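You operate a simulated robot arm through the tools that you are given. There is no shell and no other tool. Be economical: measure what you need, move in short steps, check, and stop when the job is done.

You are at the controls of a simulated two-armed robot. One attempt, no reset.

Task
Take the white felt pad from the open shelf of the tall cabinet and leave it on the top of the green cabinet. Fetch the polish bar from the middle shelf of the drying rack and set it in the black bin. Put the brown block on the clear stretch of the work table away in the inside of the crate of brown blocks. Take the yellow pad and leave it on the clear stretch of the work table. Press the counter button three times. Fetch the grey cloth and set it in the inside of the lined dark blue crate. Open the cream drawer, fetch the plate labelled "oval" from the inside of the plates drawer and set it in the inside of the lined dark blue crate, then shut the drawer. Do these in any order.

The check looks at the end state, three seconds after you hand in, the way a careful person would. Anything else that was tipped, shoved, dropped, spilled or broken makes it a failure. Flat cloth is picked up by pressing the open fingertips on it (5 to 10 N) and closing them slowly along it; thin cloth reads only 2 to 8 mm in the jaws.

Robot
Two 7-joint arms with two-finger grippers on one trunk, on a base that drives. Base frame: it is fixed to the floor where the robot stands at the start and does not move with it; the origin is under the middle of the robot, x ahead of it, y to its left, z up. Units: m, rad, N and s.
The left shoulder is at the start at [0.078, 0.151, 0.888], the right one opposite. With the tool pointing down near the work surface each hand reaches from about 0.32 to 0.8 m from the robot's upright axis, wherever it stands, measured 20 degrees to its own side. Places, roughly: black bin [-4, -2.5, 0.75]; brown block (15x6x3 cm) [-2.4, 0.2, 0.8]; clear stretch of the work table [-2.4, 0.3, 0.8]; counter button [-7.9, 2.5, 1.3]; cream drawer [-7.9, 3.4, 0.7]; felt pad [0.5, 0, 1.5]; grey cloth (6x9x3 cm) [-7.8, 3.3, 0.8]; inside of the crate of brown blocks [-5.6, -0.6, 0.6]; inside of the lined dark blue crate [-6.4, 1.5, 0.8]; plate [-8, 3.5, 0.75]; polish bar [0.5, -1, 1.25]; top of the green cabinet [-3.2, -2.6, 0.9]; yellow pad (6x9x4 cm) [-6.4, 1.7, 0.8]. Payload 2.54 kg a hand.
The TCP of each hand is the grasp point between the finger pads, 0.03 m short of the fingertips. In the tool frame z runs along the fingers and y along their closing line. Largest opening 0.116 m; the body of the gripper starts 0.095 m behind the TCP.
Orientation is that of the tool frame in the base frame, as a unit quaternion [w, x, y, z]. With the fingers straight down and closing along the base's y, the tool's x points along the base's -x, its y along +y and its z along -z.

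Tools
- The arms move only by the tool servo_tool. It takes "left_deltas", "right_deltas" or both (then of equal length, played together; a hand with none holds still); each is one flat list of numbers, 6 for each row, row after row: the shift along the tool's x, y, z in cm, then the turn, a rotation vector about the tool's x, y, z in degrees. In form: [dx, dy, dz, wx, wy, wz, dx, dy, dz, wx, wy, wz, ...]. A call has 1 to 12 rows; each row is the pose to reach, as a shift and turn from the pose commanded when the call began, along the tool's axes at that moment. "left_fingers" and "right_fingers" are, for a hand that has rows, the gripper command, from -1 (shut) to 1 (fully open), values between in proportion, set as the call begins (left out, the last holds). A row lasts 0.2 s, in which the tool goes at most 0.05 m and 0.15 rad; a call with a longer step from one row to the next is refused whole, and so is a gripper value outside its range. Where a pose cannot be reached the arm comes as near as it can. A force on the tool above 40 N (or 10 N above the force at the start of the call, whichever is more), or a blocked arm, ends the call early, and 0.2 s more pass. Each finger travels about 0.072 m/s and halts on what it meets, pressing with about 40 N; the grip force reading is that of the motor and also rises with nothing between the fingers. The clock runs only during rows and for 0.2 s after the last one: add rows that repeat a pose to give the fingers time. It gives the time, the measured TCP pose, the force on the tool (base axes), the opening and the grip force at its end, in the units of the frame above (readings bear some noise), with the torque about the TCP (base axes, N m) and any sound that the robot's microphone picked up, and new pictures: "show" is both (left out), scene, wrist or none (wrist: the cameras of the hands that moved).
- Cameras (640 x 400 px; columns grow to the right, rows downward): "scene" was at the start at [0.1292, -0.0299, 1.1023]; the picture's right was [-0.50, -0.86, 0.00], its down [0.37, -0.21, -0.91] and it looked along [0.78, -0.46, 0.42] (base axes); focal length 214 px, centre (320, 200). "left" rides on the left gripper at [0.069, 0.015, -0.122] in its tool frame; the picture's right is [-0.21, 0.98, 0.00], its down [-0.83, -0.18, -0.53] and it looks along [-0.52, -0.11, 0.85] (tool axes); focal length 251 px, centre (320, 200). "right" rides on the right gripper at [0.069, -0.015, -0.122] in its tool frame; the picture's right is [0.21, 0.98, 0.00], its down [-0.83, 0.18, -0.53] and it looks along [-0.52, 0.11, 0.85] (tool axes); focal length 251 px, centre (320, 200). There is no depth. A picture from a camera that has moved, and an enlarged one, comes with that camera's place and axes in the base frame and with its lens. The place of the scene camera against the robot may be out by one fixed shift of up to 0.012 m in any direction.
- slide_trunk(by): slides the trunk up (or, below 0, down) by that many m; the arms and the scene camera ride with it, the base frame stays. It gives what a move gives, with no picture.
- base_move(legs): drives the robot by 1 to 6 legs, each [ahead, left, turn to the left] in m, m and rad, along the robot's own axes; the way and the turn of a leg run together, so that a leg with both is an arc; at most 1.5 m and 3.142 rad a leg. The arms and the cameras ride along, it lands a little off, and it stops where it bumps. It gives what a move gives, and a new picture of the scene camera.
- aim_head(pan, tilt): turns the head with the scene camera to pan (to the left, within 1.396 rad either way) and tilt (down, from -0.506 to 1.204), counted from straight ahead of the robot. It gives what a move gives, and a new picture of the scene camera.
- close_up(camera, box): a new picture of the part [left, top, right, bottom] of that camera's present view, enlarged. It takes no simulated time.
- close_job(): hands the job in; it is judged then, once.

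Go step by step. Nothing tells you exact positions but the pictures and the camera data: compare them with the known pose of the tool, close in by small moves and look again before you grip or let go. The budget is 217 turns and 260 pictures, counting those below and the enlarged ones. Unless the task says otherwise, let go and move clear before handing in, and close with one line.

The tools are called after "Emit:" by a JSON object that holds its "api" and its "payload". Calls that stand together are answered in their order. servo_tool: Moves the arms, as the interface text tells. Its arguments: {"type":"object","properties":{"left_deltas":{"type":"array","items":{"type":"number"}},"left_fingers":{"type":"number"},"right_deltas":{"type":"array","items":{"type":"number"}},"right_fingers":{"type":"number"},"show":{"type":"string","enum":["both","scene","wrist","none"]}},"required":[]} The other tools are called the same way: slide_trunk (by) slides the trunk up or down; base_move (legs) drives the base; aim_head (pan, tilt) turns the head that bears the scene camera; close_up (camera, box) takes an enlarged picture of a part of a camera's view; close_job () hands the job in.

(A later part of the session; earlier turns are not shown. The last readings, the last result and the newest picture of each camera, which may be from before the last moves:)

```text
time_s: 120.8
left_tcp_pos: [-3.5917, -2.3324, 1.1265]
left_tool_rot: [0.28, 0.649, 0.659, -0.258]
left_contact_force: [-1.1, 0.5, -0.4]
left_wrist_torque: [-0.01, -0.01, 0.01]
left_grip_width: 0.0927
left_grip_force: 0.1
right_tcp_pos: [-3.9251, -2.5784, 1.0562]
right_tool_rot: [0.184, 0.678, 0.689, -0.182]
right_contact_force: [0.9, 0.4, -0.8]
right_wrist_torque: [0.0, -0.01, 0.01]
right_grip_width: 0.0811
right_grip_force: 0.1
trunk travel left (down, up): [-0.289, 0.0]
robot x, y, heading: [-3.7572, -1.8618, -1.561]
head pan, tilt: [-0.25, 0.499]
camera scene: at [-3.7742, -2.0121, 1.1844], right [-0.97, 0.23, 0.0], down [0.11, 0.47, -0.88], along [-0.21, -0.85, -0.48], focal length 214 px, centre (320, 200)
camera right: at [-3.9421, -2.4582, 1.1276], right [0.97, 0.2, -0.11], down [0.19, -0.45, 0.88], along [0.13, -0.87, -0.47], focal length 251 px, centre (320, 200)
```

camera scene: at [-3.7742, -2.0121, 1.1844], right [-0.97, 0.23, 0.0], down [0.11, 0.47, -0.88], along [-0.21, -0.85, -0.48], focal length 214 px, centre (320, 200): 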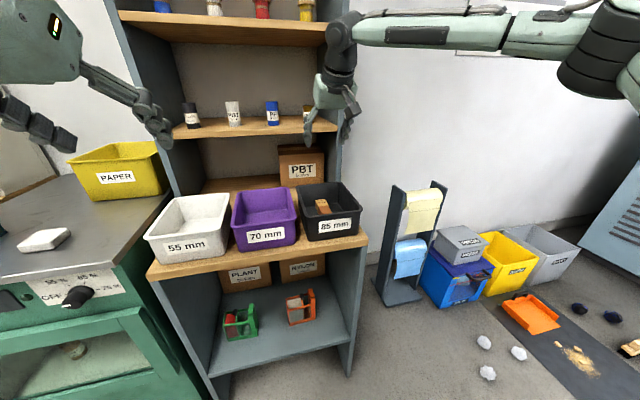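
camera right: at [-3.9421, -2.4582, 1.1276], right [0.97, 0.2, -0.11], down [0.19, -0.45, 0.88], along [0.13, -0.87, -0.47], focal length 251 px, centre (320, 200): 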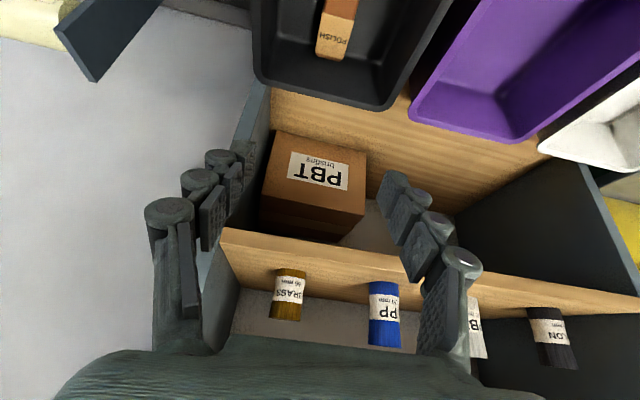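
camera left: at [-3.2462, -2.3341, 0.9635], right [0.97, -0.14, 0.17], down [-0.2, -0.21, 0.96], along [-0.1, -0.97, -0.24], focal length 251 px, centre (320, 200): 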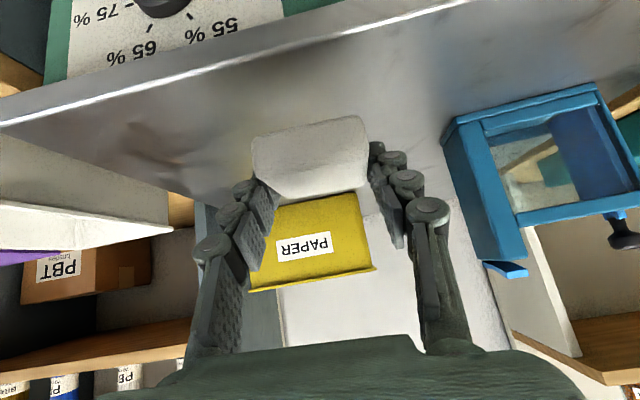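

The polish bar is in the black bin. Next the brown block on the work table: retract the right hand, back away, turn to face +x and look.

Emit:
{"api": "servo_tool", "payload": {"right_deltas": [3, 0, -2, 0, 0, 0, 6, 0, -4, 0, 0, 0, 9, 0, -6, 0, 0, 0, 12, 0, -8, 0, 0, 0, 15, 0, -10, 0, 0, 0, 18, 0, -12, 0, 0, 0, 21, 0, -14, 0, 0, 0, 24, 0, -16, 0, 0, 0], "show": "none"}}

Emit:
{"api": "base_move", "payload": {"legs": [[-0.5, 0, 0], [0, 0, 1.561]]}}

Emit:
{"api": "aim_head", "payload": {"pan": 0.7, "tilt": 0.3}}

```text
time_s: 122.6
left_tcp_pos: [-3.5927, -2.3318, 1.1273]
left_tool_rot: [0.28, 0.649, 0.659, -0.258]
left_contact_force: [0.6, -1.3, -0.8]
left_wrist_torque: [0.0, 0.02, -0.01]
left_grip_width: 0.0929
left_grip_force: 0.1
right_tcp_pos: [-3.9265, -2.2896, 1.0723]
right_tool_rot: [0.185, 0.678, 0.688, -0.181]
right_contact_force: [-0.2, -0.1, 0.4]
right_wrist_torque: [0.01, 0.01, -0.02]
right_grip_width: 0.0813
right_grip_force: 0.0
trunk travel left (down, up): [-0.289, 0.0]
robot x, y, heading: [-3.7546, -1.863, -1.555]
head pan, tilt: [-0.25, 0.499]
```

```text
time_s: 129.4
left_tcp_pos: [-3.2831, -1.2109, 1.1266]
left_tool_rot: [0.38, 0.013, 0.925, 0.008]
left_contact_force: [0.7, 0.3, -0.4]
left_wrist_torque: [0.01, -0.02, 0.01]
left_grip_width: 0.0927
left_grip_force: 0.1
right_tcp_pos: [-3.3424, -1.5441, 1.0726]
right_tool_rot: [0.259, 0.015, 0.966, -0.004]
right_contact_force: [-0.7, -0.6, -0.4]
right_wrist_torque: [0.01, 0.02, 0.04]
right_grip_width: 0.081
right_grip_force: 0.1
trunk travel left (down, up): [-0.289, 0.0]
robot x, y, heading: [-3.7634, -1.3511, -0.032]
head pan, tilt: [-0.25, 0.499]
camera scene: at [-3.6064, -1.3727, 1.1844], right [-0.28, -0.96, 0.0], down [-0.46, 0.13, -0.88], along [0.84, -0.24, -0.48], focal length 214 px, centre (320, 200)
```

scene: 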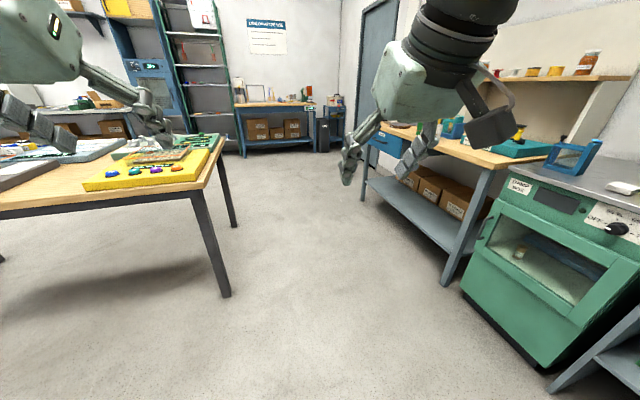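

```text
time_s: 130.6
left_tcp_pos: [-3.2841, -1.2107, 1.1282]
left_tool_rot: [0.38, 0.013, 0.925, 0.007]
left_contact_force: [-1.0, -0.3, 0.1]
left_wrist_torque: [-0.01, 0.0, 0.02]
left_grip_width: 0.0928
left_grip_force: 0.1
right_tcp_pos: [-3.3414, -1.5449, 1.0715]
right_tool_rot: [0.259, 0.015, 0.966, -0.003]
right_contact_force: [1.1, -0.7, -0.9]
right_wrist_torque: [0.0, 0.02, 0.01]
right_grip_width: 0.0815
right_grip_force: 0.1
trunk travel left (down, up): [-0.289, 0.0]
robot x, y, heading: [-3.7602, -1.3512, -0.025]
head pan, tilt: [0.7, 0.3]
camera scene: at [-3.6205, -1.2897, 1.2028], right [0.62, -0.79, 0.0], down [-0.23, -0.18, -0.96], along [0.75, 0.59, -0.3], focal length 214 px, centre (320, 200)
```

scene: 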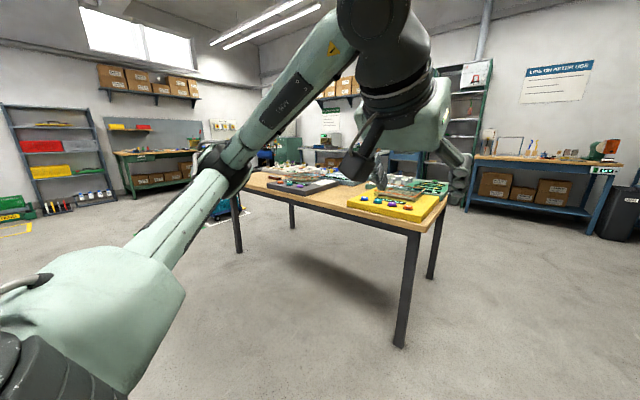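

Emit:
{"api": "base_move", "payload": {"legs": [[0, 1.4, 0.025]]}}

Emit:
{"api": "aim_head", "payload": {"pan": 0, "tilt": 0.4}}

```text
time_s: 143.6
left_tcp_pos: [-3.2848, 0.1437, 1.127]
left_tool_rot: [0.38, -0.011, 0.925, 0.017]
left_contact_force: [0.0, -0.3, 0.3]
left_wrist_torque: [0.01, 0.04, 0.0]
left_grip_width: 0.093
left_grip_force: 0.0
right_tcp_pos: [-3.3248, -0.1935, 1.0726]
right_tool_rot: [0.259, -0.01, 0.966, 0.003]
right_contact_force: [0.9, 0.6, -0.1]
right_wrist_torque: [0.02, 0.01, -0.04]
right_grip_width: 0.0814
right_grip_force: 0.0
trunk travel left (down, up): [-0.289, 0.0]
robot x, y, heading: [-3.7574, -0.0211, 0.022]
head pan, tilt: [0.7, 0.3]
camera scene: at [-3.6158, 0.0472, 1.2028], right [0.66, -0.75, 0.0], down [-0.22, -0.2, -0.96], along [0.72, 0.63, -0.3], focal length 214 px, centre (320, 200)
```

scene: 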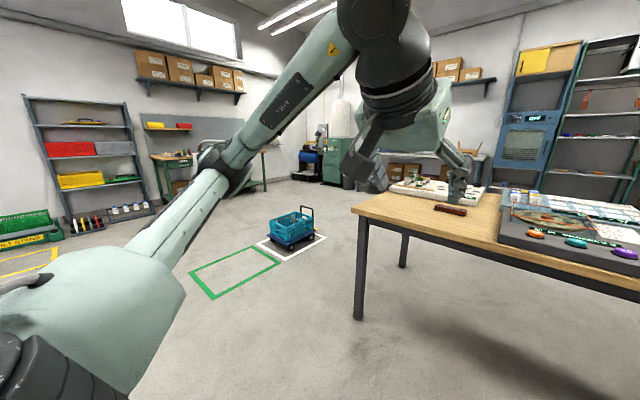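

```text
time_s: 144.7
left_tcp_pos: [-3.2838, 0.1436, 1.1281]
left_tool_rot: [0.38, -0.011, 0.925, 0.017]
left_contact_force: [0.1, -0.2, -0.2]
left_wrist_torque: [0.0, -0.02, 0.0]
left_grip_width: 0.0927
left_grip_force: 0.1
right_tcp_pos: [-3.3254, -0.1913, 1.0726]
right_tool_rot: [0.258, -0.01, 0.966, 0.003]
right_contact_force: [1.4, -0.5, -0.2]
right_wrist_torque: [0.0, 0.0, -0.01]
right_grip_width: 0.0811
right_grip_force: 0.0
trunk travel left (down, up): [-0.289, 0.0]
robot x, y, heading: [-3.7523, -0.0256, 0.027]
head pan, tilt: [0.0, 0.4]
camera scene: at [-3.5934, -0.0125, 1.1935], right [0.02, -1.0, 0.0], down [-0.39, -0.01, -0.92], along [0.92, 0.02, -0.39], focal length 214 px, centre (320, 200)
```

scene: 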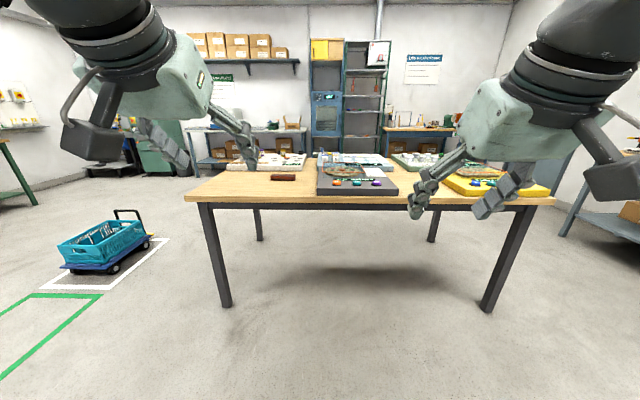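

The brown block is at about (−2.355, 0.24), long side along y, on the clear left end of the table. Drive up to the table edge.

Emit:
{"api": "base_move", "payload": {"legs": [[0.7, 0.08, -0.025]]}}

Emit:
{"api": "aim_head", "payload": {"pan": 0.2, "tilt": 0.6}}

```text
time_s: 148.6
left_tcp_pos: [-2.5622, 0.2323, 1.1267]
left_tool_rot: [0.38, -0.009, 0.925, 0.016]
left_contact_force: [0.9, -0.2, -0.2]
left_wrist_torque: [0.0, 0.03, -0.01]
left_grip_width: 0.0927
left_grip_force: 0.1
right_tcp_pos: [-2.6039, -0.1031, 1.0728]
right_tool_rot: [0.259, -0.008, 0.966, 0.002]
right_contact_force: [0.5, 0.3, -0.1]
right_wrist_torque: [0.02, 0.01, -0.01]
right_grip_width: 0.0814
right_grip_force: 0.0
trunk travel left (down, up): [-0.289, 0.0]
robot x, y, heading: [-3.0312, 0.0704, 0.018]
head pan, tilt: [0.0, 0.4]
camera scene: at [-2.872, 0.0783, 1.1934], right [0.01, -1.0, 0.0], down [-0.39, -0.01, -0.92], along [0.92, 0.01, -0.39], focal length 214 px, centre (320, 200)
```

scene: 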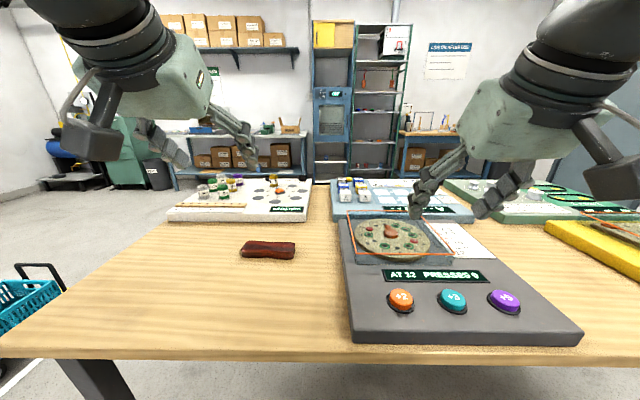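

```text
time_s: 149.4
left_tcp_pos: [-2.5638, 0.2325, 1.127]
left_tool_rot: [0.381, -0.01, 0.924, 0.017]
left_contact_force: [-0.7, 0.8, -0.8]
left_wrist_torque: [0.01, 0.01, 0.0]
left_grip_width: 0.0929
left_grip_force: 0.1
right_tcp_pos: [-2.6037, -0.104, 1.0724]
right_tool_rot: [0.259, -0.008, 0.966, 0.003]
right_contact_force: [0.3, -0.3, -0.3]
right_wrist_torque: [0.0, 0.0, -0.01]
right_grip_width: 0.081
right_grip_force: 0.0
trunk travel left (down, up): [-0.289, 0.0]
robot x, y, heading: [-3.0328, 0.0716, 0.015]
head pan, tilt: [0.201, 0.6]
camera scene: at [-2.8786, 0.0957, 1.1753], right [0.21, -0.98, 0.0], down [-0.55, -0.12, -0.83], along [0.81, 0.18, -0.56], focal length 214 px, centre (320, 200)
```

scene: 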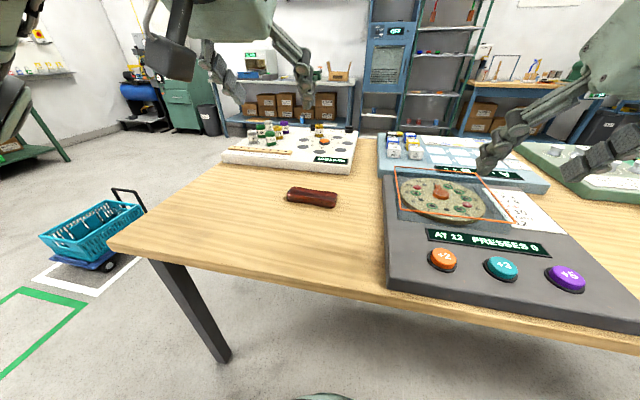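

Block confirmed near (−2.354, 0.237). Bringing the left hand over it, fingers vertical.

Emit:
{"api": "servo_tool", "payload": {"left_deltas": [-0.7, 0.1, 4.2, 0, 7.5, 0, -1.4, 0.2, 8.5, 0, 15, 0, -2.1, 0.3, 12.7, 0, 22.5, 0, -2.8, 0.3, 17, 0, 30, 0, -3.5, 0.4, 21.2, 0, 37.5, 0, -4.2, 0.4, 25.5, 0, 44.7, 0, -4.2, 0.4, 25.5, 0, 44.7, 0], "left_fingers": 1, "show": "wrist"}}

Emit:
{"api": "servo_tool", "payload": {"left_deltas": [0, 0, 0, 0, 0, 8.5, 0, 0, 0, 0, 0, 17, 0, 0, 0, 0, 0, 25.5, 0, 0, 0, 0, 0, 34, 0, 0, 0, 0, 0, 42.5, 0, 0, 0, 0, 0, 51, 0, 0, 0, 0, 0, 59.5, 0, 0, 0, 0, 0, 68, 0, 0, 0, 0, 0, 76.5, 0, 0, 0, 0, 0, 85, 0, 0, 0, 0, 0, 90, 0, 0, 0, 0, 0, 90], "show": "wrist"}}

```text
time_s: 151.0
left_tcp_pos: [-2.3535, 0.2486, 0.9748]
left_tool_rot: [-0.001, -0.013, 1.0, 0.012]
left_contact_force: [0.0, 0.2, 0.0]
left_wrist_torque: [0.01, -0.03, 0.02]
left_grip_width: 0.116
left_grip_force: 0.0
right_tcp_pos: [-2.6046, -0.1036, 1.0728]
right_tool_rot: [0.259, -0.008, 0.966, 0.002]
right_contact_force: [-0.4, -0.3, -0.5]
right_wrist_torque: [-0.01, 0.02, -0.01]
right_grip_width: 0.0811
right_grip_force: 0.0
trunk travel left (down, up): [-0.289, 0.0]
robot x, y, heading: [-3.0347, 0.0687, 0.018]
head pan, tilt: [0.201, 0.6]
camera left: at [-2.4243, 0.2605, 1.0967], right [0.19, 0.98, 0.02], down [0.83, -0.17, 0.53], along [0.52, -0.08, -0.85], focal length 251 px, centre (320, 200)
```

left: 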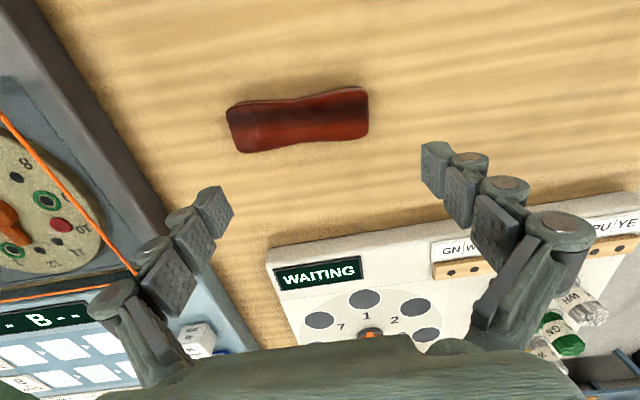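

```text
time_s: 153.6
left_tcp_pos: [-2.631, 0.1193, 0.9605]
left_tool_rot: [-0.006, 0.678, 0.735, 0.015]
left_contact_force: [0.3, 0.3, 1.1]
left_wrist_torque: [0.01, -0.01, 0.01]
left_grip_width: 0.116
left_grip_force: 0.1
left hand out of reach, approached as far as the arm can: row 4, 5, 6, 7, 8, 9, 10, 11, 12
right_tcp_pos: [-2.6036, -0.104, 1.0723]
right_tool_rot: [0.259, -0.008, 0.966, 0.003]
right_contact_force: [-0.7, 0.1, -0.2]
right_wrist_torque: [0.01, 0.01, 0.01]
right_grip_width: 0.0811
right_grip_force: 0.1
trunk travel left (down, up): [-0.289, 0.0]
robot x, y, heading: [-3.0326, 0.0732, 0.014]
head pan, tilt: [0.201, 0.6]
camera left: at [-2.6239, 0.1874, 1.085], right [0.99, -0.14, 0.01], down [-0.12, -0.85, 0.51], along [-0.06, -0.5, -0.86], focal length 251 px, centre (320, 200)
```

left: 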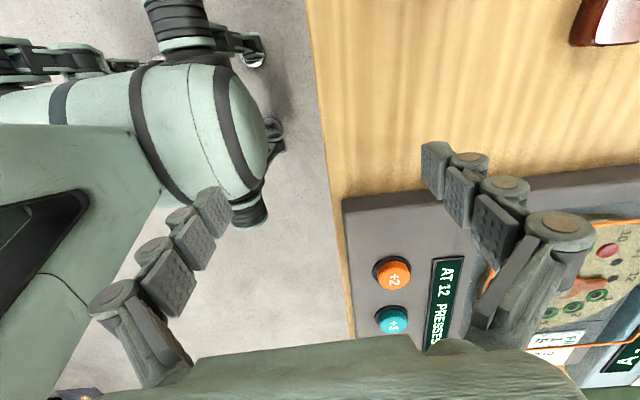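

Rotating that way swung the arm toward its limit. I'll undo it and try the opposite direction.

Emit:
{"api": "servo_tool", "payload": {"left_deltas": [1.2, 2.5, -0.3, 0, 0, -8, 2.4, 5, -0.6, 0, 0, -16, 3.6, 7.5, -0.9, 0, 0, -24, 4.8, 10, -1.2, 0, 0, -32, 6, 12.6, -1.5, 0, 0, -40, 7.2, 15, -1.5, 0, 0, -48, 8.4, 17.6, -1.5, 0, 0, -56, 9.6, 20, -1.5, 0, 0, -64, 10.8, 22.6, -1.5, 0, 0, -72, 12, 25.2, -1.5, 0, 0, -80, 13, 27.7, -1.5, 0, 0, -87, 13, 27.7, -1.5, 0, 0, -87], "show": "none"}}

Emit:
{"api": "servo_tool", "payload": {"left_deltas": [0, 0, 0, 0, 0, -8.5, 0, 0, 0, 0, 0, -17, 0, 0, 0, 0, 0, -25.5, 0, 0, 0, 0, 0, -34, 0, 0, 0, 0, 0, -42.5], "show": "wrist"}}

```text
time_s: 156.2
left_tcp_pos: [-2.3653, 0.2605, 0.999]
left_tool_rot: [0.006, -0.015, 1.0, 0.014]
left_contact_force: [-0.1, 0.1, -0.7]
left_wrist_torque: [-0.05, -0.01, 0.01]
left_grip_width: 0.1158
left_grip_force: 0.0
right_tcp_pos: [-2.6041, -0.1036, 1.073]
right_tool_rot: [0.258, -0.008, 0.966, 0.003]
right_contact_force: [0.3, -0.6, -0.2]
right_wrist_torque: [0.01, 0.02, 0.01]
right_grip_width: 0.0812
right_grip_force: 0.1
trunk travel left (down, up): [-0.289, 0.0]
robot x, y, heading: [-3.0316, 0.0709, 0.015]
head pan, tilt: [0.201, 0.6]
```

```text
time_s: 157.4
left_tcp_pos: [-2.3657, 0.261, 0.9967]
left_tool_rot: [0.01, -0.378, 0.926, 0.011]
left_contact_force: [-0.3, 0.7, -0.1]
left_wrist_torque: [0.02, 0.0, 0.01]
left_grip_width: 0.1161
left_grip_force: 0.0
right_tcp_pos: [-2.6053, -0.103, 1.0721]
right_tool_rot: [0.259, -0.008, 0.966, 0.003]
right_contact_force: [-0.4, 0.0, -0.1]
right_wrist_torque: [0.01, 0.03, 0.01]
right_grip_width: 0.081
right_grip_force: 0.1
trunk travel left (down, up): [-0.289, 0.0]
robot x, y, heading: [-3.0332, 0.0706, 0.018]
head pan, tilt: [0.201, 0.6]
camera left: at [-2.4279, 0.2222, 1.1175], right [-0.53, 0.85, 0.02], down [0.71, 0.43, 0.55], along [0.46, 0.31, -0.83], focal length 251 px, centre (320, 200)
```

left: 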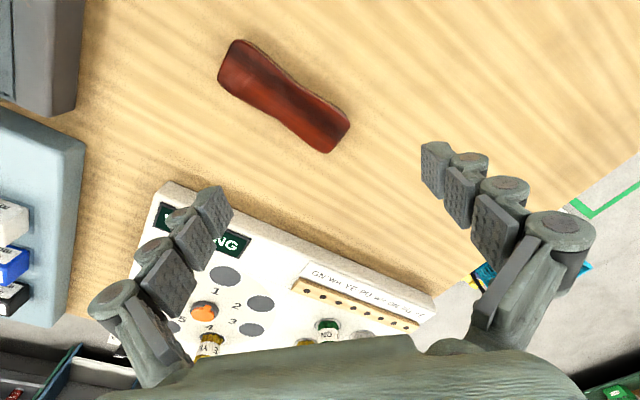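

That direction works. Completing the turn, centring over the block and lowering part way.

Emit:
{"api": "servo_tool", "payload": {"left_deltas": [0.3, -0.5, 2, 0, 0, -8, 0.6, -1, 4, 0, 0, -16, 0.9, -1.5, 6, 0, 0, -24, 1.2, -2, 8, 0, 0, -32, 1.6, -2.6, 9, 0, 0, -40, 1.6, -2.6, 9, 0, 0, -41.6, 1.6, -2.6, 9, 0, 0, -41.6], "show": "wrist"}}

```text
time_s: 159.0
left_tcp_pos: [-2.358, 0.235, 0.9044]
left_tool_rot: [0.014, -0.681, 0.732, 0.007]
left_contact_force: [-0.9, -0.2, 1.1]
left_wrist_torque: [-0.03, 0.0, 0.0]
left_grip_width: 0.116
left_grip_force: 0.0
right_tcp_pos: [-2.6039, -0.1035, 1.0711]
right_tool_rot: [0.259, -0.008, 0.966, 0.004]
right_contact_force: [-0.5, 0.2, -0.4]
right_wrist_torque: [-0.02, -0.02, 0.0]
right_grip_width: 0.0811
right_grip_force: 0.2
trunk travel left (down, up): [-0.289, 0.0]
robot x, y, heading: [-3.0353, 0.0697, 0.022]
head pan, tilt: [0.201, 0.6]
camera left: at [-2.3809, 0.1653, 1.0243], right [-0.96, 0.29, 0.0], down [0.24, 0.79, 0.56], along [0.16, 0.54, -0.83], focal length 251 px, centre (320, 200)
```

left: 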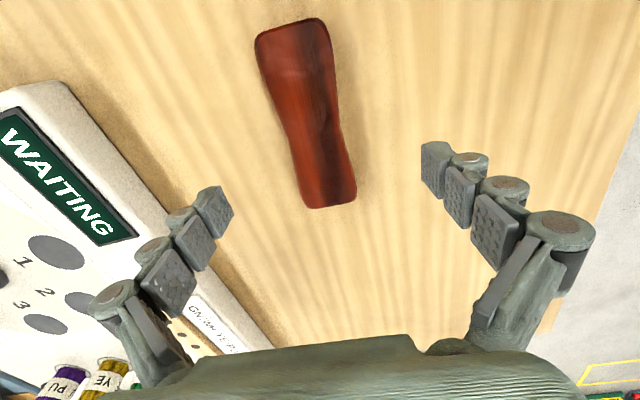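

Emit:
{"api": "servo_tool", "payload": {"left_deltas": [0, 0, 2, 0, 0, 0, 0, 0, 4, 0, 0, 0, 0, 0, 6, 0, 0, 0, 0, 0, 6, 0, 0, 0], "show": "both"}}

```text
time_s: 160.0
left_tcp_pos: [-2.3558, 0.2368, 0.844]
left_tool_rot: [0.014, -0.68, 0.733, 0.007]
left_contact_force: [0.5, -0.2, 0.2]
left_wrist_torque: [0.04, 0.02, 0.01]
left_grip_width: 0.1161
left_grip_force: 0.0
right_tcp_pos: [-2.6051, -0.1032, 1.0733]
right_tool_rot: [0.259, -0.008, 0.966, 0.003]
right_contact_force: [-0.5, -0.1, -0.2]
right_wrist_torque: [-0.02, 0.0, 0.0]
right_grip_width: 0.0814
right_grip_force: 0.0
trunk travel left (down, up): [-0.289, 0.0]
robot x, y, heading: [-3.0339, 0.0707, 0.018]
head pan, tilt: [0.201, 0.6]
camera scene: at [-2.8787, 0.0957, 1.1753], right [0.21, -0.98, 0.0], down [-0.55, -0.12, -0.83], along [0.81, 0.18, -0.56], focal length 214 px, centre (320, 200)
camera left: at [-2.3786, 0.1661, 0.9643], right [-0.96, 0.29, 0.0], down [0.24, 0.79, 0.56], along [0.16, 0.54, -0.83], focal length 251 px, centre (320, 200)
```

scene: 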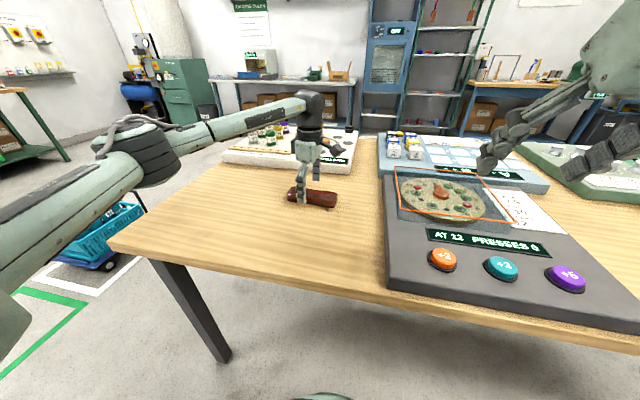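
left: 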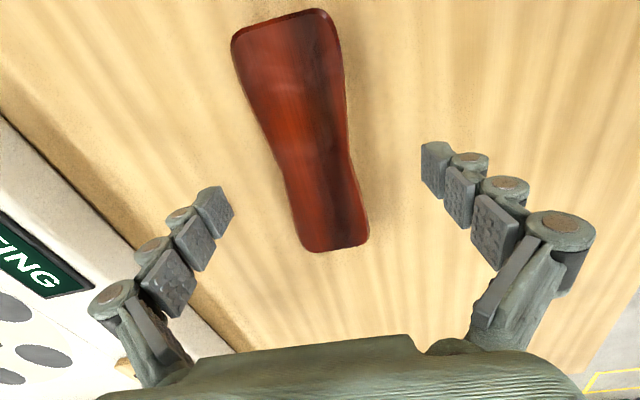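

Emit:
{"api": "servo_tool", "payload": {"left_deltas": [0, 0, 0.5, 0, 0, 0, 0, 0, 1, 0, 0, 0, 0, 0, 1.4, 0, 0, 0], "show": "none"}}

Emit:
{"api": "servo_tool", "payload": {"left_deltas": [0, 0, 0, 0, 0, 0, 0, 0, 0, 0, 0, 0, 0, 0, 0, 0, 0, 0, 0, 0, 0, 0, 0, 0], "left_fingers": -1, "show": "wrist"}}

```text
time_s: 160.8
left_tcp_pos: [-2.3557, 0.2374, 0.8301]
left_tool_rot: [0.013, -0.68, 0.733, 0.006]
left_contact_force: [-0.3, 0.6, 0.3]
left_wrist_torque: [-0.02, 0.03, 0.01]
left_grip_width: 0.1159
left_grip_force: 0.0
right_tcp_pos: [-2.6042, -0.1035, 1.0724]
right_tool_rot: [0.259, -0.007, 0.966, 0.002]
right_contact_force: [0.5, 0.8, 0.4]
right_wrist_torque: [0.02, -0.04, 0.0]
right_grip_width: 0.0813
right_grip_force: 0.1
trunk travel left (down, up): [-0.289, 0.0]
robot x, y, heading: [-3.0354, 0.0726, 0.015]
head pan, tilt: [0.201, 0.6]
```

```text
time_s: 161.8
left_tcp_pos: [-2.3552, 0.2376, 0.8307]
left_tool_rot: [0.014, -0.681, 0.732, 0.006]
left_contact_force: [-0.3, -1.2, 1.5]
left_wrist_torque: [-0.06, 0.0, 0.06]
left_grip_width: 0.0526
left_grip_force: 40.0
right_tcp_pos: [-2.6042, -0.1025, 1.0731]
right_tool_rot: [0.26, -0.007, 0.966, 0.003]
right_contact_force: [0.8, -0.8, -0.6]
right_wrist_torque: [-0.01, -0.03, 0.0]
right_grip_width: 0.0816
right_grip_force: 0.0
trunk travel left (down, up): [-0.289, 0.0]
robot x, y, heading: [-3.0314, 0.0688, 0.016]
head pan, tilt: [0.201, 0.6]
camera left: at [-2.3789, 0.1681, 0.9503], right [-0.96, 0.29, 0.0], down [0.24, 0.79, 0.56], along [0.16, 0.54, -0.83], focal length 251 px, centre (320, 200)
```

left: 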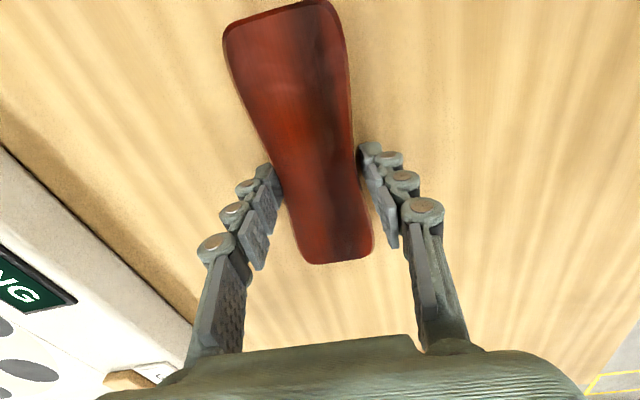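

Block gripped at the waist (53 mm). Lifting, backing off, and turning to look toward −x.

Emit:
{"api": "servo_tool", "payload": {"left_deltas": [0, 0, -2, 0, 0, 0, 0, 0, -6, 0, 0, 0, 0, 0, -10, 0, 0, 0, 0, 0, -15, 0, 0, 0, 0, 0, -20, 0, 0, 0], "show": "wrist"}}

Emit:
{"api": "base_move", "payload": {"legs": [[-0.5, 0, 0]]}}

```text
time_s: 163.0
left_tcp_pos: [-2.3591, 0.2324, 1.034]
left_tool_rot: [0.013, -0.681, 0.732, 0.007]
left_contact_force: [-0.3, 0.0, -1.2]
left_wrist_torque: [0.03, -0.01, -0.04]
left_grip_width: 0.0528
left_grip_force: 40.2
right_tcp_pos: [-2.6049, -0.104, 1.0724]
right_tool_rot: [0.259, -0.007, 0.966, 0.003]
right_contact_force: [0.2, 0.1, 0.2]
right_wrist_torque: [0.02, -0.03, 0.03]
right_grip_width: 0.0812
right_grip_force: 0.1
trunk travel left (down, up): [-0.289, 0.0]
robot x, y, heading: [-3.0313, 0.0684, 0.013]
head pan, tilt: [0.201, 0.6]
camera left: at [-2.3815, 0.1625, 1.1546], right [-0.96, 0.29, 0.0], down [0.24, 0.79, 0.56], along [0.16, 0.54, -0.83], focal length 251 px, centre (320, 200)
```

left: 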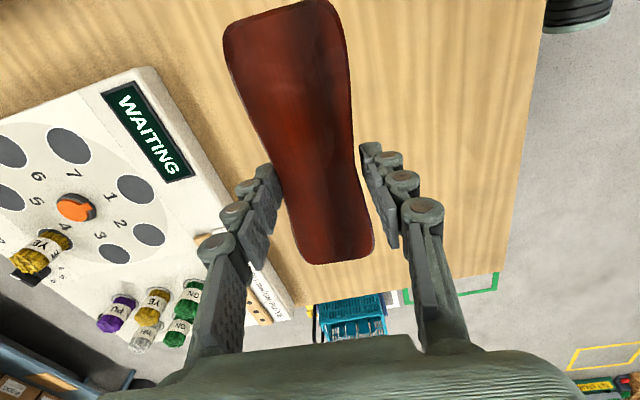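

```text
time_s: 165.9
left_tcp_pos: [-2.8491, 0.2305, 1.0337]
left_tool_rot: [0.014, -0.684, 0.729, 0.007]
left_contact_force: [-0.3, -0.1, -1.3]
left_wrist_torque: [-0.01, -0.02, 0.0]
left_grip_width: 0.0524
left_grip_force: 40.1
right_tcp_pos: [-3.0932, -0.1086, 1.0734]
right_tool_rot: [0.258, -0.013, 0.966, 0.004]
right_contact_force: [-0.5, 0.9, 0.4]
right_wrist_torque: [-0.01, 0.0, -0.01]
right_grip_width: 0.0814
right_grip_force: 0.1
trunk travel left (down, up): [-0.289, 0.0]
robot x, y, heading: [-3.5202, 0.0591, 0.033]
head pan, tilt: [0.201, 0.6]
camera scene: at [-3.3691, 0.0876, 1.1753], right [0.22, -0.97, 0.0], down [-0.55, -0.13, -0.83], along [0.8, 0.18, -0.56], focal length 214 px, centre (320, 200)
```

scene: 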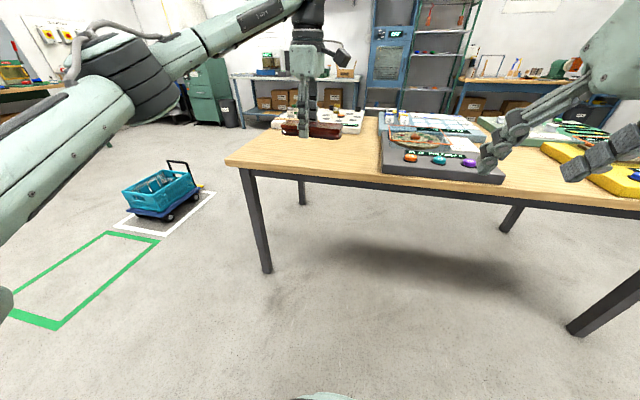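

Emit:
{"api": "servo_tool", "payload": {"left_deltas": [0, 4, 0, 0, 0, 0, 0, 8, 0, 0, 0, 0, 0, 12, 0, 0, 0, 0, 0, 16, 0, 0, 0, 0, 0, 20, 0, 0, 0, 0], "show": "none"}}

Emit:
{"api": "base_move", "payload": {"legs": [[-0.3, 0, 0], [0, 0, 3.11]]}}

Emit:
{"api": "aim_head", "payload": {"pan": 0, "tilt": 0.25}}

Emit:
{"api": "aim_head", "payload": {"pan": -0.9, "tilt": 0.25}}

```text
time_s: 167.1
left_tcp_pos: [-3.0495, 0.2428, 1.0297]
left_tool_rot: [0.014, -0.684, 0.729, 0.008]
left_contact_force: [-0.1, 0.4, -1.1]
left_wrist_torque: [-0.02, -0.02, -0.01]
left_grip_width: 0.0526
left_grip_force: 40.4
right_tcp_pos: [-3.0931, -0.1092, 1.0714]
right_tool_rot: [0.259, -0.013, 0.966, 0.003]
right_contact_force: [0.0, 0.3, 0.3]
right_wrist_torque: [0.03, -0.02, 0.03]
right_grip_width: 0.081
right_grip_force: 0.1
trunk travel left (down, up): [-0.289, 0.0]
robot x, y, heading: [-3.5205, 0.0628, 0.022]
head pan, tilt: [0.201, 0.6]
```

```text
time_s: 176.4
left_tcp_pos: [-4.3152, -0.077, 1.0305]
left_tool_rot: [0.005, 0.766, 0.643, -0.013]
left_contact_force: [0.7, 1.1, -0.7]
left_wrist_torque: [0.0, -0.02, 0.02]
left_grip_width: 0.0523
left_grip_force: 40.2
right_tcp_pos: [-4.2338, 0.2678, 1.0726]
right_tool_rot: [-0.01, 0.965, -0.04, -0.26]
right_contact_force: [-0.2, -0.2, -0.9]
right_wrist_torque: [0.0, 0.01, 0.02]
right_grip_width: 0.0812
right_grip_force: 0.0
trunk travel left (down, up): [-0.289, 0.0]
robot x, y, heading: [-3.8263, 0.0541, 3.052]
head pan, tilt: [0.201, 0.6]
camera scene: at [-3.9804, 0.054, 1.1753], right [-0.12, 0.99, 0.0], down [0.56, 0.07, -0.83], along [-0.82, -0.1, -0.57], focal length 214 px, centre (320, 200)
```

scene: 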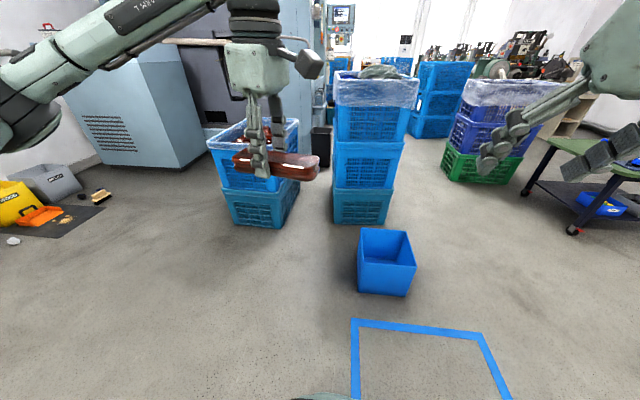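

```text
time_s: 177.2
left_tcp_pos: [-4.3166, -0.076, 1.0299]
left_tool_rot: [0.006, 0.765, 0.644, -0.015]
left_contact_force: [0.3, 0.3, -0.4]
left_wrist_torque: [0.04, 0.0, 0.03]
left_grip_width: 0.0524
left_grip_force: 40.1
right_tcp_pos: [-4.234, 0.2674, 1.0714]
right_tool_rot: [-0.01, 0.965, -0.041, -0.259]
right_contact_force: [0.8, 0.9, -0.3]
right_wrist_torque: [0.02, -0.01, -0.01]
right_grip_width: 0.0813
right_grip_force: 0.0
trunk travel left (down, up): [-0.289, 0.0]
robot x, y, heading: [-3.827, 0.0502, 3.058]
head pan, tilt: [0.0, 0.25]
camera scene: at [-3.9857, 0.0721, 1.2074], right [0.08, 1.0, 0.0], down [0.25, -0.02, -0.97], along [-0.97, 0.08, -0.25], focal length 214 px, centre (320, 200)
```

scene: 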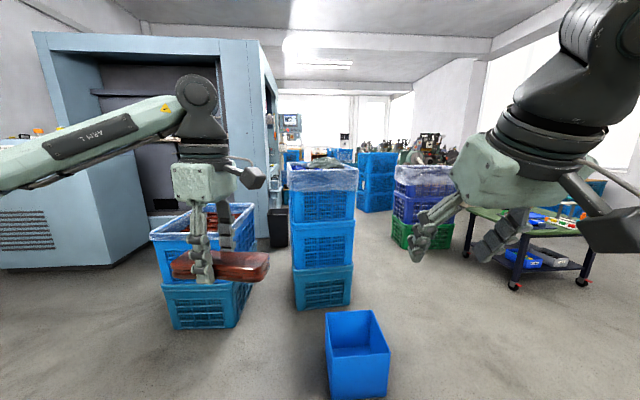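

```text
time_s: 178.4
left_tcp_pos: [-4.3166, -0.0759, 1.0293]
left_tool_rot: [0.006, 0.765, 0.644, -0.015]
left_contact_force: [0.2, 0.6, -1.1]
left_wrist_torque: [-0.02, 0.0, 0.04]
left_grip_width: 0.0525
left_grip_force: 40.3
right_tcp_pos: [-4.2343, 0.2689, 1.0724]
right_tool_rot: [-0.01, 0.965, -0.041, -0.259]
right_contact_force: [0.6, 0.5, 0.0]
right_wrist_torque: [0.01, 0.02, -0.01]
right_grip_width: 0.0814
right_grip_force: 0.0
trunk travel left (down, up): [-0.289, 0.0]
robot x, y, heading: [-3.8225, 0.054, 3.054]
head pan, tilt: [-0.901, 0.25]
camera scene: at [-3.9443, 0.142, 1.2075], right [0.83, 0.55, 0.0], down [0.14, -0.21, -0.97], along [-0.54, 0.81, -0.25], focal length 214 px, centre (320, 200)
```

scene: 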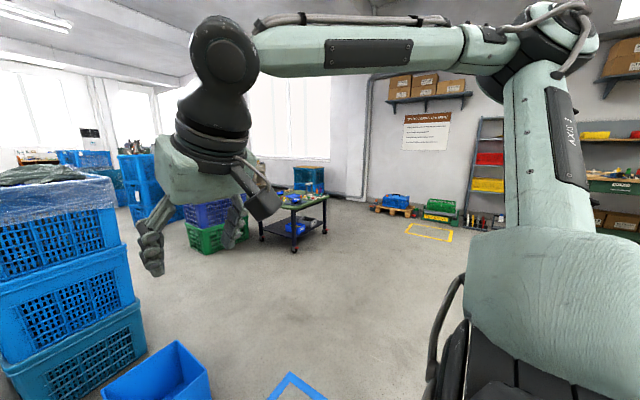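

I see the lined crate with brown blocks on a two-high stack at about (−5.5, −0.6), and a blue bin on the floor at (−4.9, 0.35) to avoid. Moving in front of the crate.

Emit:
{"api": "base_move", "payload": {"legs": [[0, 0.48, 0.088], [0.75, 0, 0]]}}

Emit:
{"api": "slide_trunk", "payload": {"by": -0.1}}

Emit:
{"api": "aim_head", "payload": {"pan": 0.15, "tilt": 0.6}}

```text
time_s: 187.2
left_tcp_pos: [-5.0515, -0.6287, 1.0291]
left_tool_rot: [0.006, 0.729, 0.685, -0.014]
left_contact_force: [0.1, -0.8, -0.8]
left_wrist_torque: [-0.02, -0.02, 0.03]
left_grip_width: 0.0527
left_grip_force: 40.3
right_tcp_pos: [-5.0078, -0.2786, 1.0706]
right_tool_rot: [0.005, 0.966, 0.014, -0.259]
right_contact_force: [0.1, 0.1, -0.1]
right_wrist_torque: [0.01, 0.02, -0.02]
right_grip_width: 0.0811
right_grip_force: 0.0
trunk travel left (down, up): [-0.289, 0.0]
robot x, y, heading: [-4.5761, -0.4465, -3.112]
head pan, tilt: [-0.901, 0.25]
camera scene: at [-4.7043, -0.3703, 1.2074], right [0.77, 0.64, 0.0], down [0.16, -0.19, -0.97], along [-0.62, 0.74, -0.25], focal length 214 px, centre (320, 200)
```

scene: 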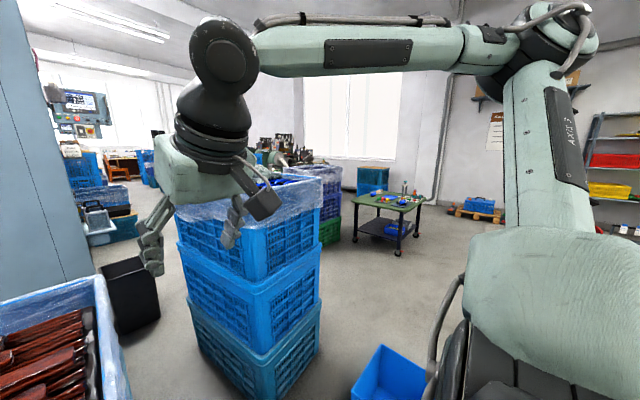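

```text
time_s: 188.5
left_tcp_pos: [-5.05, -0.6289, 0.9287]
left_tool_rot: [0.007, 0.728, 0.685, -0.014]
left_contact_force: [-0.3, -0.3, -1.4]
left_wrist_torque: [0.0, 0.03, 0.01]
left_grip_width: 0.0526
left_grip_force: 40.0
right_tcp_pos: [-5.0063, -0.278, 0.9722]
right_tool_rot: [0.003, 0.966, 0.014, -0.259]
right_contact_force: [-0.5, -0.1, -0.3]
right_wrist_torque: [0.04, 0.0, 0.0]
right_grip_width: 0.0812
right_grip_force: 0.1
trunk travel left (down, up): [-0.189, 0.1]
robot x, y, heading: [-4.5747, -0.4458, -3.11]
head pan, tilt: [-0.901, 0.25]
```

```text
time_s: 189.8
left_tcp_pos: [-5.0513, -0.6287, 0.9298]
left_tool_rot: [0.007, 0.728, 0.685, -0.013]
left_contact_force: [0.1, -0.5, -1.4]
left_wrist_torque: [-0.02, -0.02, 0.0]
left_grip_width: 0.0525
left_grip_force: 40.4
right_tcp_pos: [-5.0061, -0.2783, 0.9719]
right_tool_rot: [0.004, 0.966, 0.013, -0.258]
right_contact_force: [0.7, 0.4, 0.5]
right_wrist_torque: [-0.03, -0.03, -0.01]
right_grip_width: 0.0811
right_grip_force: 0.1
trunk travel left (down, up): [-0.189, 0.1]
robot x, y, heading: [-4.5775, -0.4429, -3.111]
head pan, tilt: [0.15, 0.6]
camera scene: at [-4.7309, -0.4574, 1.0753], right [-0.18, 0.98, 0.0], down [0.56, 0.1, -0.83], along [-0.81, -0.15, -0.56], focal length 214 px, centre (320, 200)
```

scene: 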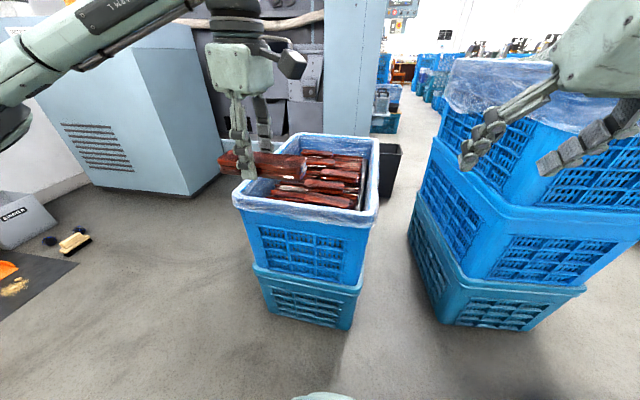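

The crate rim is about z 0.7, spanning x −5.22…−5.9, y −0.81…−0.38, with a pile of brown blocks inside. Driving closer and putting the hand over the pile.

Emit:
{"api": "base_move", "payload": {"legs": [[0.28, 0, -0.03]]}}

Emit:
{"api": "servo_tool", "payload": {"left_deltas": [0, -4, 0, 0, 0, 0, 0, -8, 0, 0, 0, 0, 0, -12, 0, 0, 0, 0, 0, -16, 0, 0, 0, 0, 0, -16, 0, 0, 0, 0], "show": "both"}}

```text
time_s: 191.8
left_tcp_pos: [-5.3399, -0.6136, 0.9294]
left_tool_rot: [0.007, 0.741, 0.671, -0.014]
left_contact_force: [0.3, 0.4, -1.8]
left_wrist_torque: [0.02, -0.03, 0.01]
left_grip_width: 0.0523
left_grip_force: 39.5
right_tcp_pos: [-5.2831, -0.2632, 0.9708]
right_tool_rot: [-0.001, 0.966, -0.005, -0.259]
right_contact_force: [-0.3, -0.1, 0.1]
right_wrist_torque: [-0.03, 0.0, -0.01]
right_grip_width: 0.0815
right_grip_force: 0.0
trunk travel left (down, up): [-0.189, 0.1]
robot x, y, heading: [-4.8553, -0.4451, 3.129]
head pan, tilt: [0.15, 0.6]
camera scene: at [-5.0139, -0.454, 1.0752], right [-0.14, 0.99, 0.0], down [0.56, 0.08, -0.82], along [-0.82, -0.11, -0.57], focal length 214 px, centre (320, 200)
```

scene: 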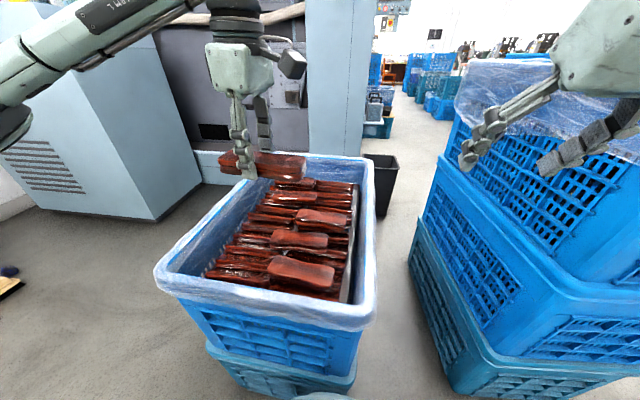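

```text
time_s: 193.0
left_tcp_pos: [-5.4971, -0.5955, 0.9297]
left_tool_rot: [0.006, 0.741, 0.671, -0.014]
left_contact_force: [-0.8, -0.4, -1.2]
left_wrist_torque: [-0.01, 0.01, 0.0]
left_grip_width: 0.0525
left_grip_force: 40.6
right_tcp_pos: [-5.2811, -0.2644, 0.9737]
right_tool_rot: [-0.001, 0.966, -0.006, -0.258]
right_contact_force: [0.3, -0.5, 0.4]
right_wrist_torque: [-0.02, -0.02, -0.04]
right_grip_width: 0.0811
right_grip_force: 0.1
trunk travel left (down, up): [-0.189, 0.1]
robot x, y, heading: [-4.8569, -0.4513, 3.133]
head pan, tilt: [0.15, 0.6]
camera scene: at [-5.0136, -0.454, 1.0753], right [-0.14, 0.99, 0.0], down [0.56, 0.08, -0.83], along [-0.82, -0.11, -0.56], focal length 214 px, centre (320, 200)
camera left: at [-5.4763, -0.5239, 1.0492], right [0.95, -0.31, 0.0], down [-0.26, -0.79, 0.56], along [-0.18, -0.53, -0.83], focal length 251 px, centre (320, 200)
```

scene: 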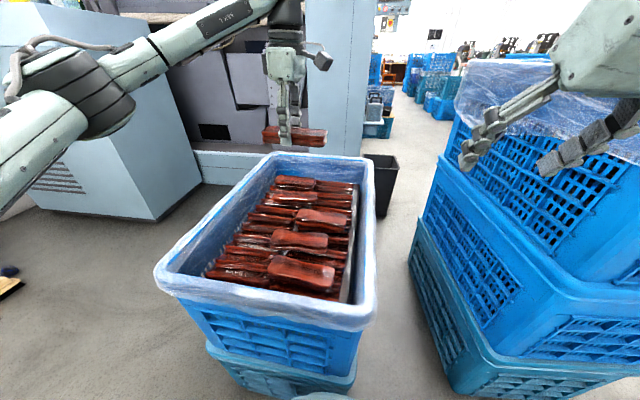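
left: 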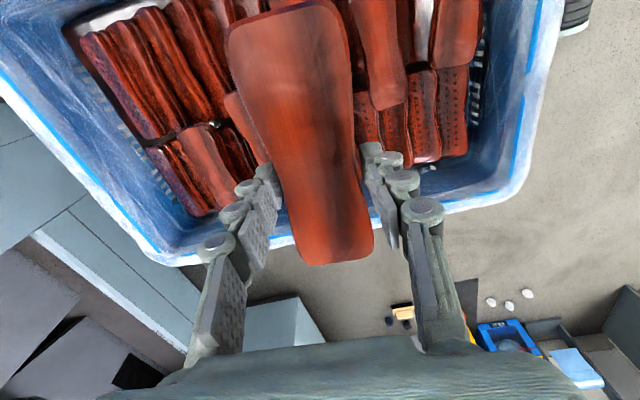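

Hand is over the pile. Lowering.

Emit:
{"api": "servo_tool", "payload": {"left_deltas": [0, 0, 4, 0, 0, 0, 0, 0, 8, 0, 0, 0, 0, 0, 12, 0, 0, 0, 0, 0, 16, 0, 0, 0, 0, 0, 16, 0, 0, 0], "show": "both"}}

```text
time_s: 194.2
left_tcp_pos: [-5.4996, -0.6026, 0.7724]
left_tool_rot: [0.007, 0.741, 0.671, -0.013]
left_contact_force: [-0.6, 0.0, -0.8]
left_wrist_torque: [0.05, 0.03, -0.04]
left_grip_width: 0.0526
left_grip_force: 39.9
right_tcp_pos: [-5.2833, -0.2642, 0.9723]
right_tool_rot: [-0.002, 0.966, -0.005, -0.259]
right_contact_force: [0.6, -0.1, -0.2]
right_wrist_torque: [0.01, 0.05, 0.02]
right_grip_width: 0.0815
right_grip_force: 0.0
trunk travel left (down, up): [-0.189, 0.1]
robot x, y, heading: [-4.8601, -0.449, 3.131]
head pan, tilt: [0.15, 0.6]
camera scene: at [-5.0136, -0.454, 1.0753], right [-0.14, 0.99, 0.0], down [0.56, 0.08, -0.83], along [-0.82, -0.11, -0.57], focal length 214 px, centre (320, 200)
camera left: at [-5.4776, -0.5311, 0.8924], right [0.95, -0.31, 0.0], down [-0.26, -0.79, 0.56], along [-0.18, -0.53, -0.83], focal length 251 px, centre (320, 200)
```

scene: 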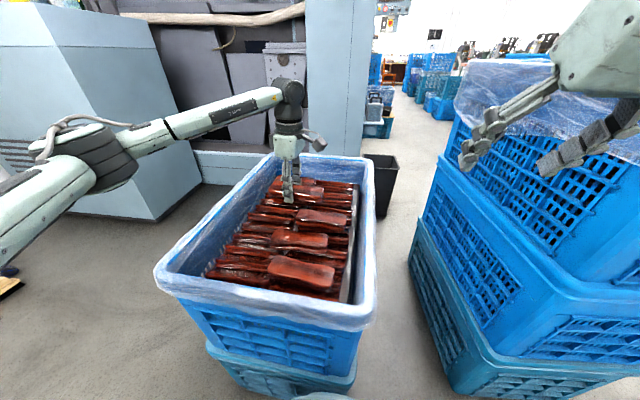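
left: 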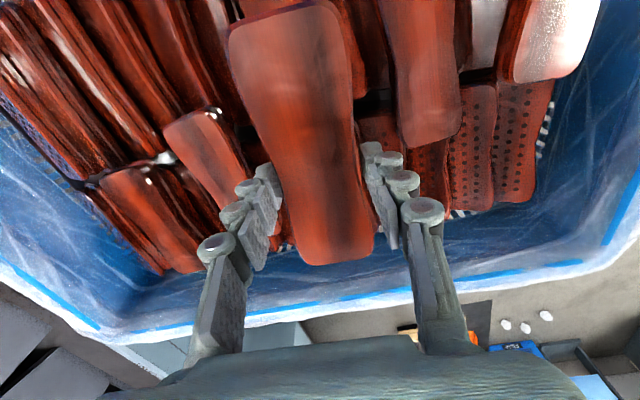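

Emit:
{"api": "servo_tool", "payload": {"left_deltas": [2.5, 0, 0, 0, 0, 0, 2.5, 0, 1, 0, 0, 0, 2.5, 0, 2, 0, 0, 0, 2.5, 0, 3, 0, 0, 0, 2.5, 0, 4, 0, 0, 0], "show": "wrist"}}

```text
time_s: 195.4
left_tcp_pos: [-5.4984, -0.5771, 0.7299]
left_tool_rot: [0.006, 0.742, 0.67, -0.012]
left_contact_force: [1.2, 0.0, -2.0]
left_wrist_torque: [0.0, -0.01, -0.01]
left_grip_width: 0.0521
left_grip_force: 40.0
right_tcp_pos: [-5.2829, -0.2637, 0.9718]
right_tool_rot: [-0.001, 0.966, -0.004, -0.259]
right_contact_force: [0.4, 0.7, 0.3]
right_wrist_torque: [0.0, 0.02, 0.02]
right_grip_width: 0.0812
right_grip_force: 0.0
trunk travel left (down, up): [-0.189, 0.1]
robot x, y, heading: [-4.8591, -0.4472, 3.127]
head pan, tilt: [0.15, 0.6]
camera left: at [-5.4765, -0.5055, 0.8501], right [0.95, -0.31, 0.0], down [-0.26, -0.79, 0.56], along [-0.18, -0.53, -0.83], focal length 251 px, centre (320, 200)
```

left: 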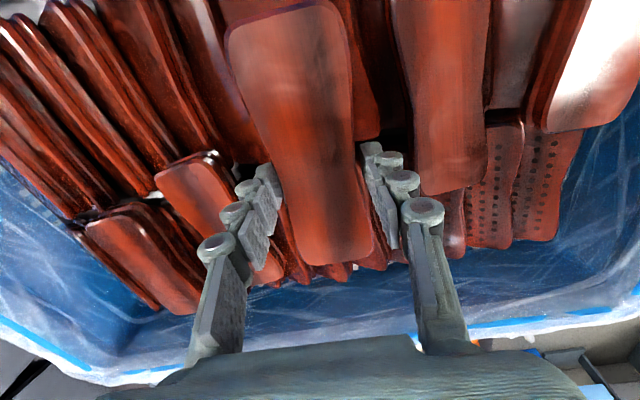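

Emit:
{"api": "servo_tool", "payload": {"left_deltas": [0, 0, 0.6, 0, 0, 0, 0, 0, 1.2, 0, 0, 0, 0, 0, 1.8, 0, 0, 0, 0, 0, 2.4, 0, 0, 0, 0, 0, 3, 0, 0, 0], "show": "wrist"}}

```text
time_s: 196.6
left_tcp_pos: [-5.5003, -0.5789, 0.7063]
left_tool_rot: [0.003, 0.741, 0.671, -0.016]
left_contact_force: [3.5, -4.9, 22.7]
left_wrist_torque: [0.08, -0.58, -0.16]
left_grip_width: 0.0525
left_grip_force: 39.9
right_tcp_pos: [-5.2802, -0.2657, 0.9741]
right_tool_rot: [0.0, 0.965, -0.004, -0.261]
right_contact_force: [-1.0, -0.9, 0.7]
right_wrist_torque: [-0.02, -0.02, 0.0]
right_grip_width: 0.0809
right_grip_force: 0.1
trunk travel left (down, up): [-0.189, 0.1]
robot x, y, heading: [-4.8594, -0.4491, 3.132]
head pan, tilt: [0.15, 0.6]
camera left: at [-5.4767, -0.5072, 0.826], right [0.95, -0.31, -0.01], down [-0.25, -0.79, 0.56], along [-0.18, -0.53, -0.83], focal length 251 px, centre (320, 200)
```

left: 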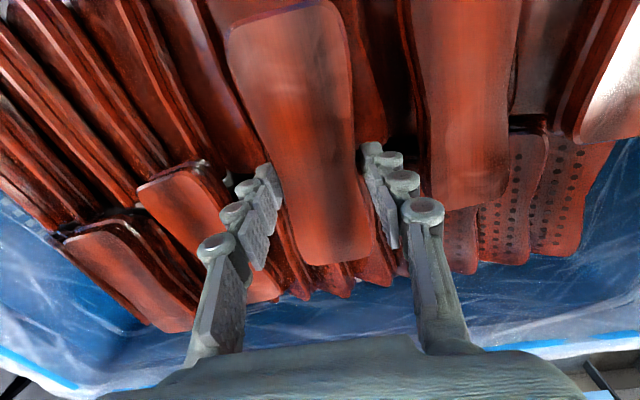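

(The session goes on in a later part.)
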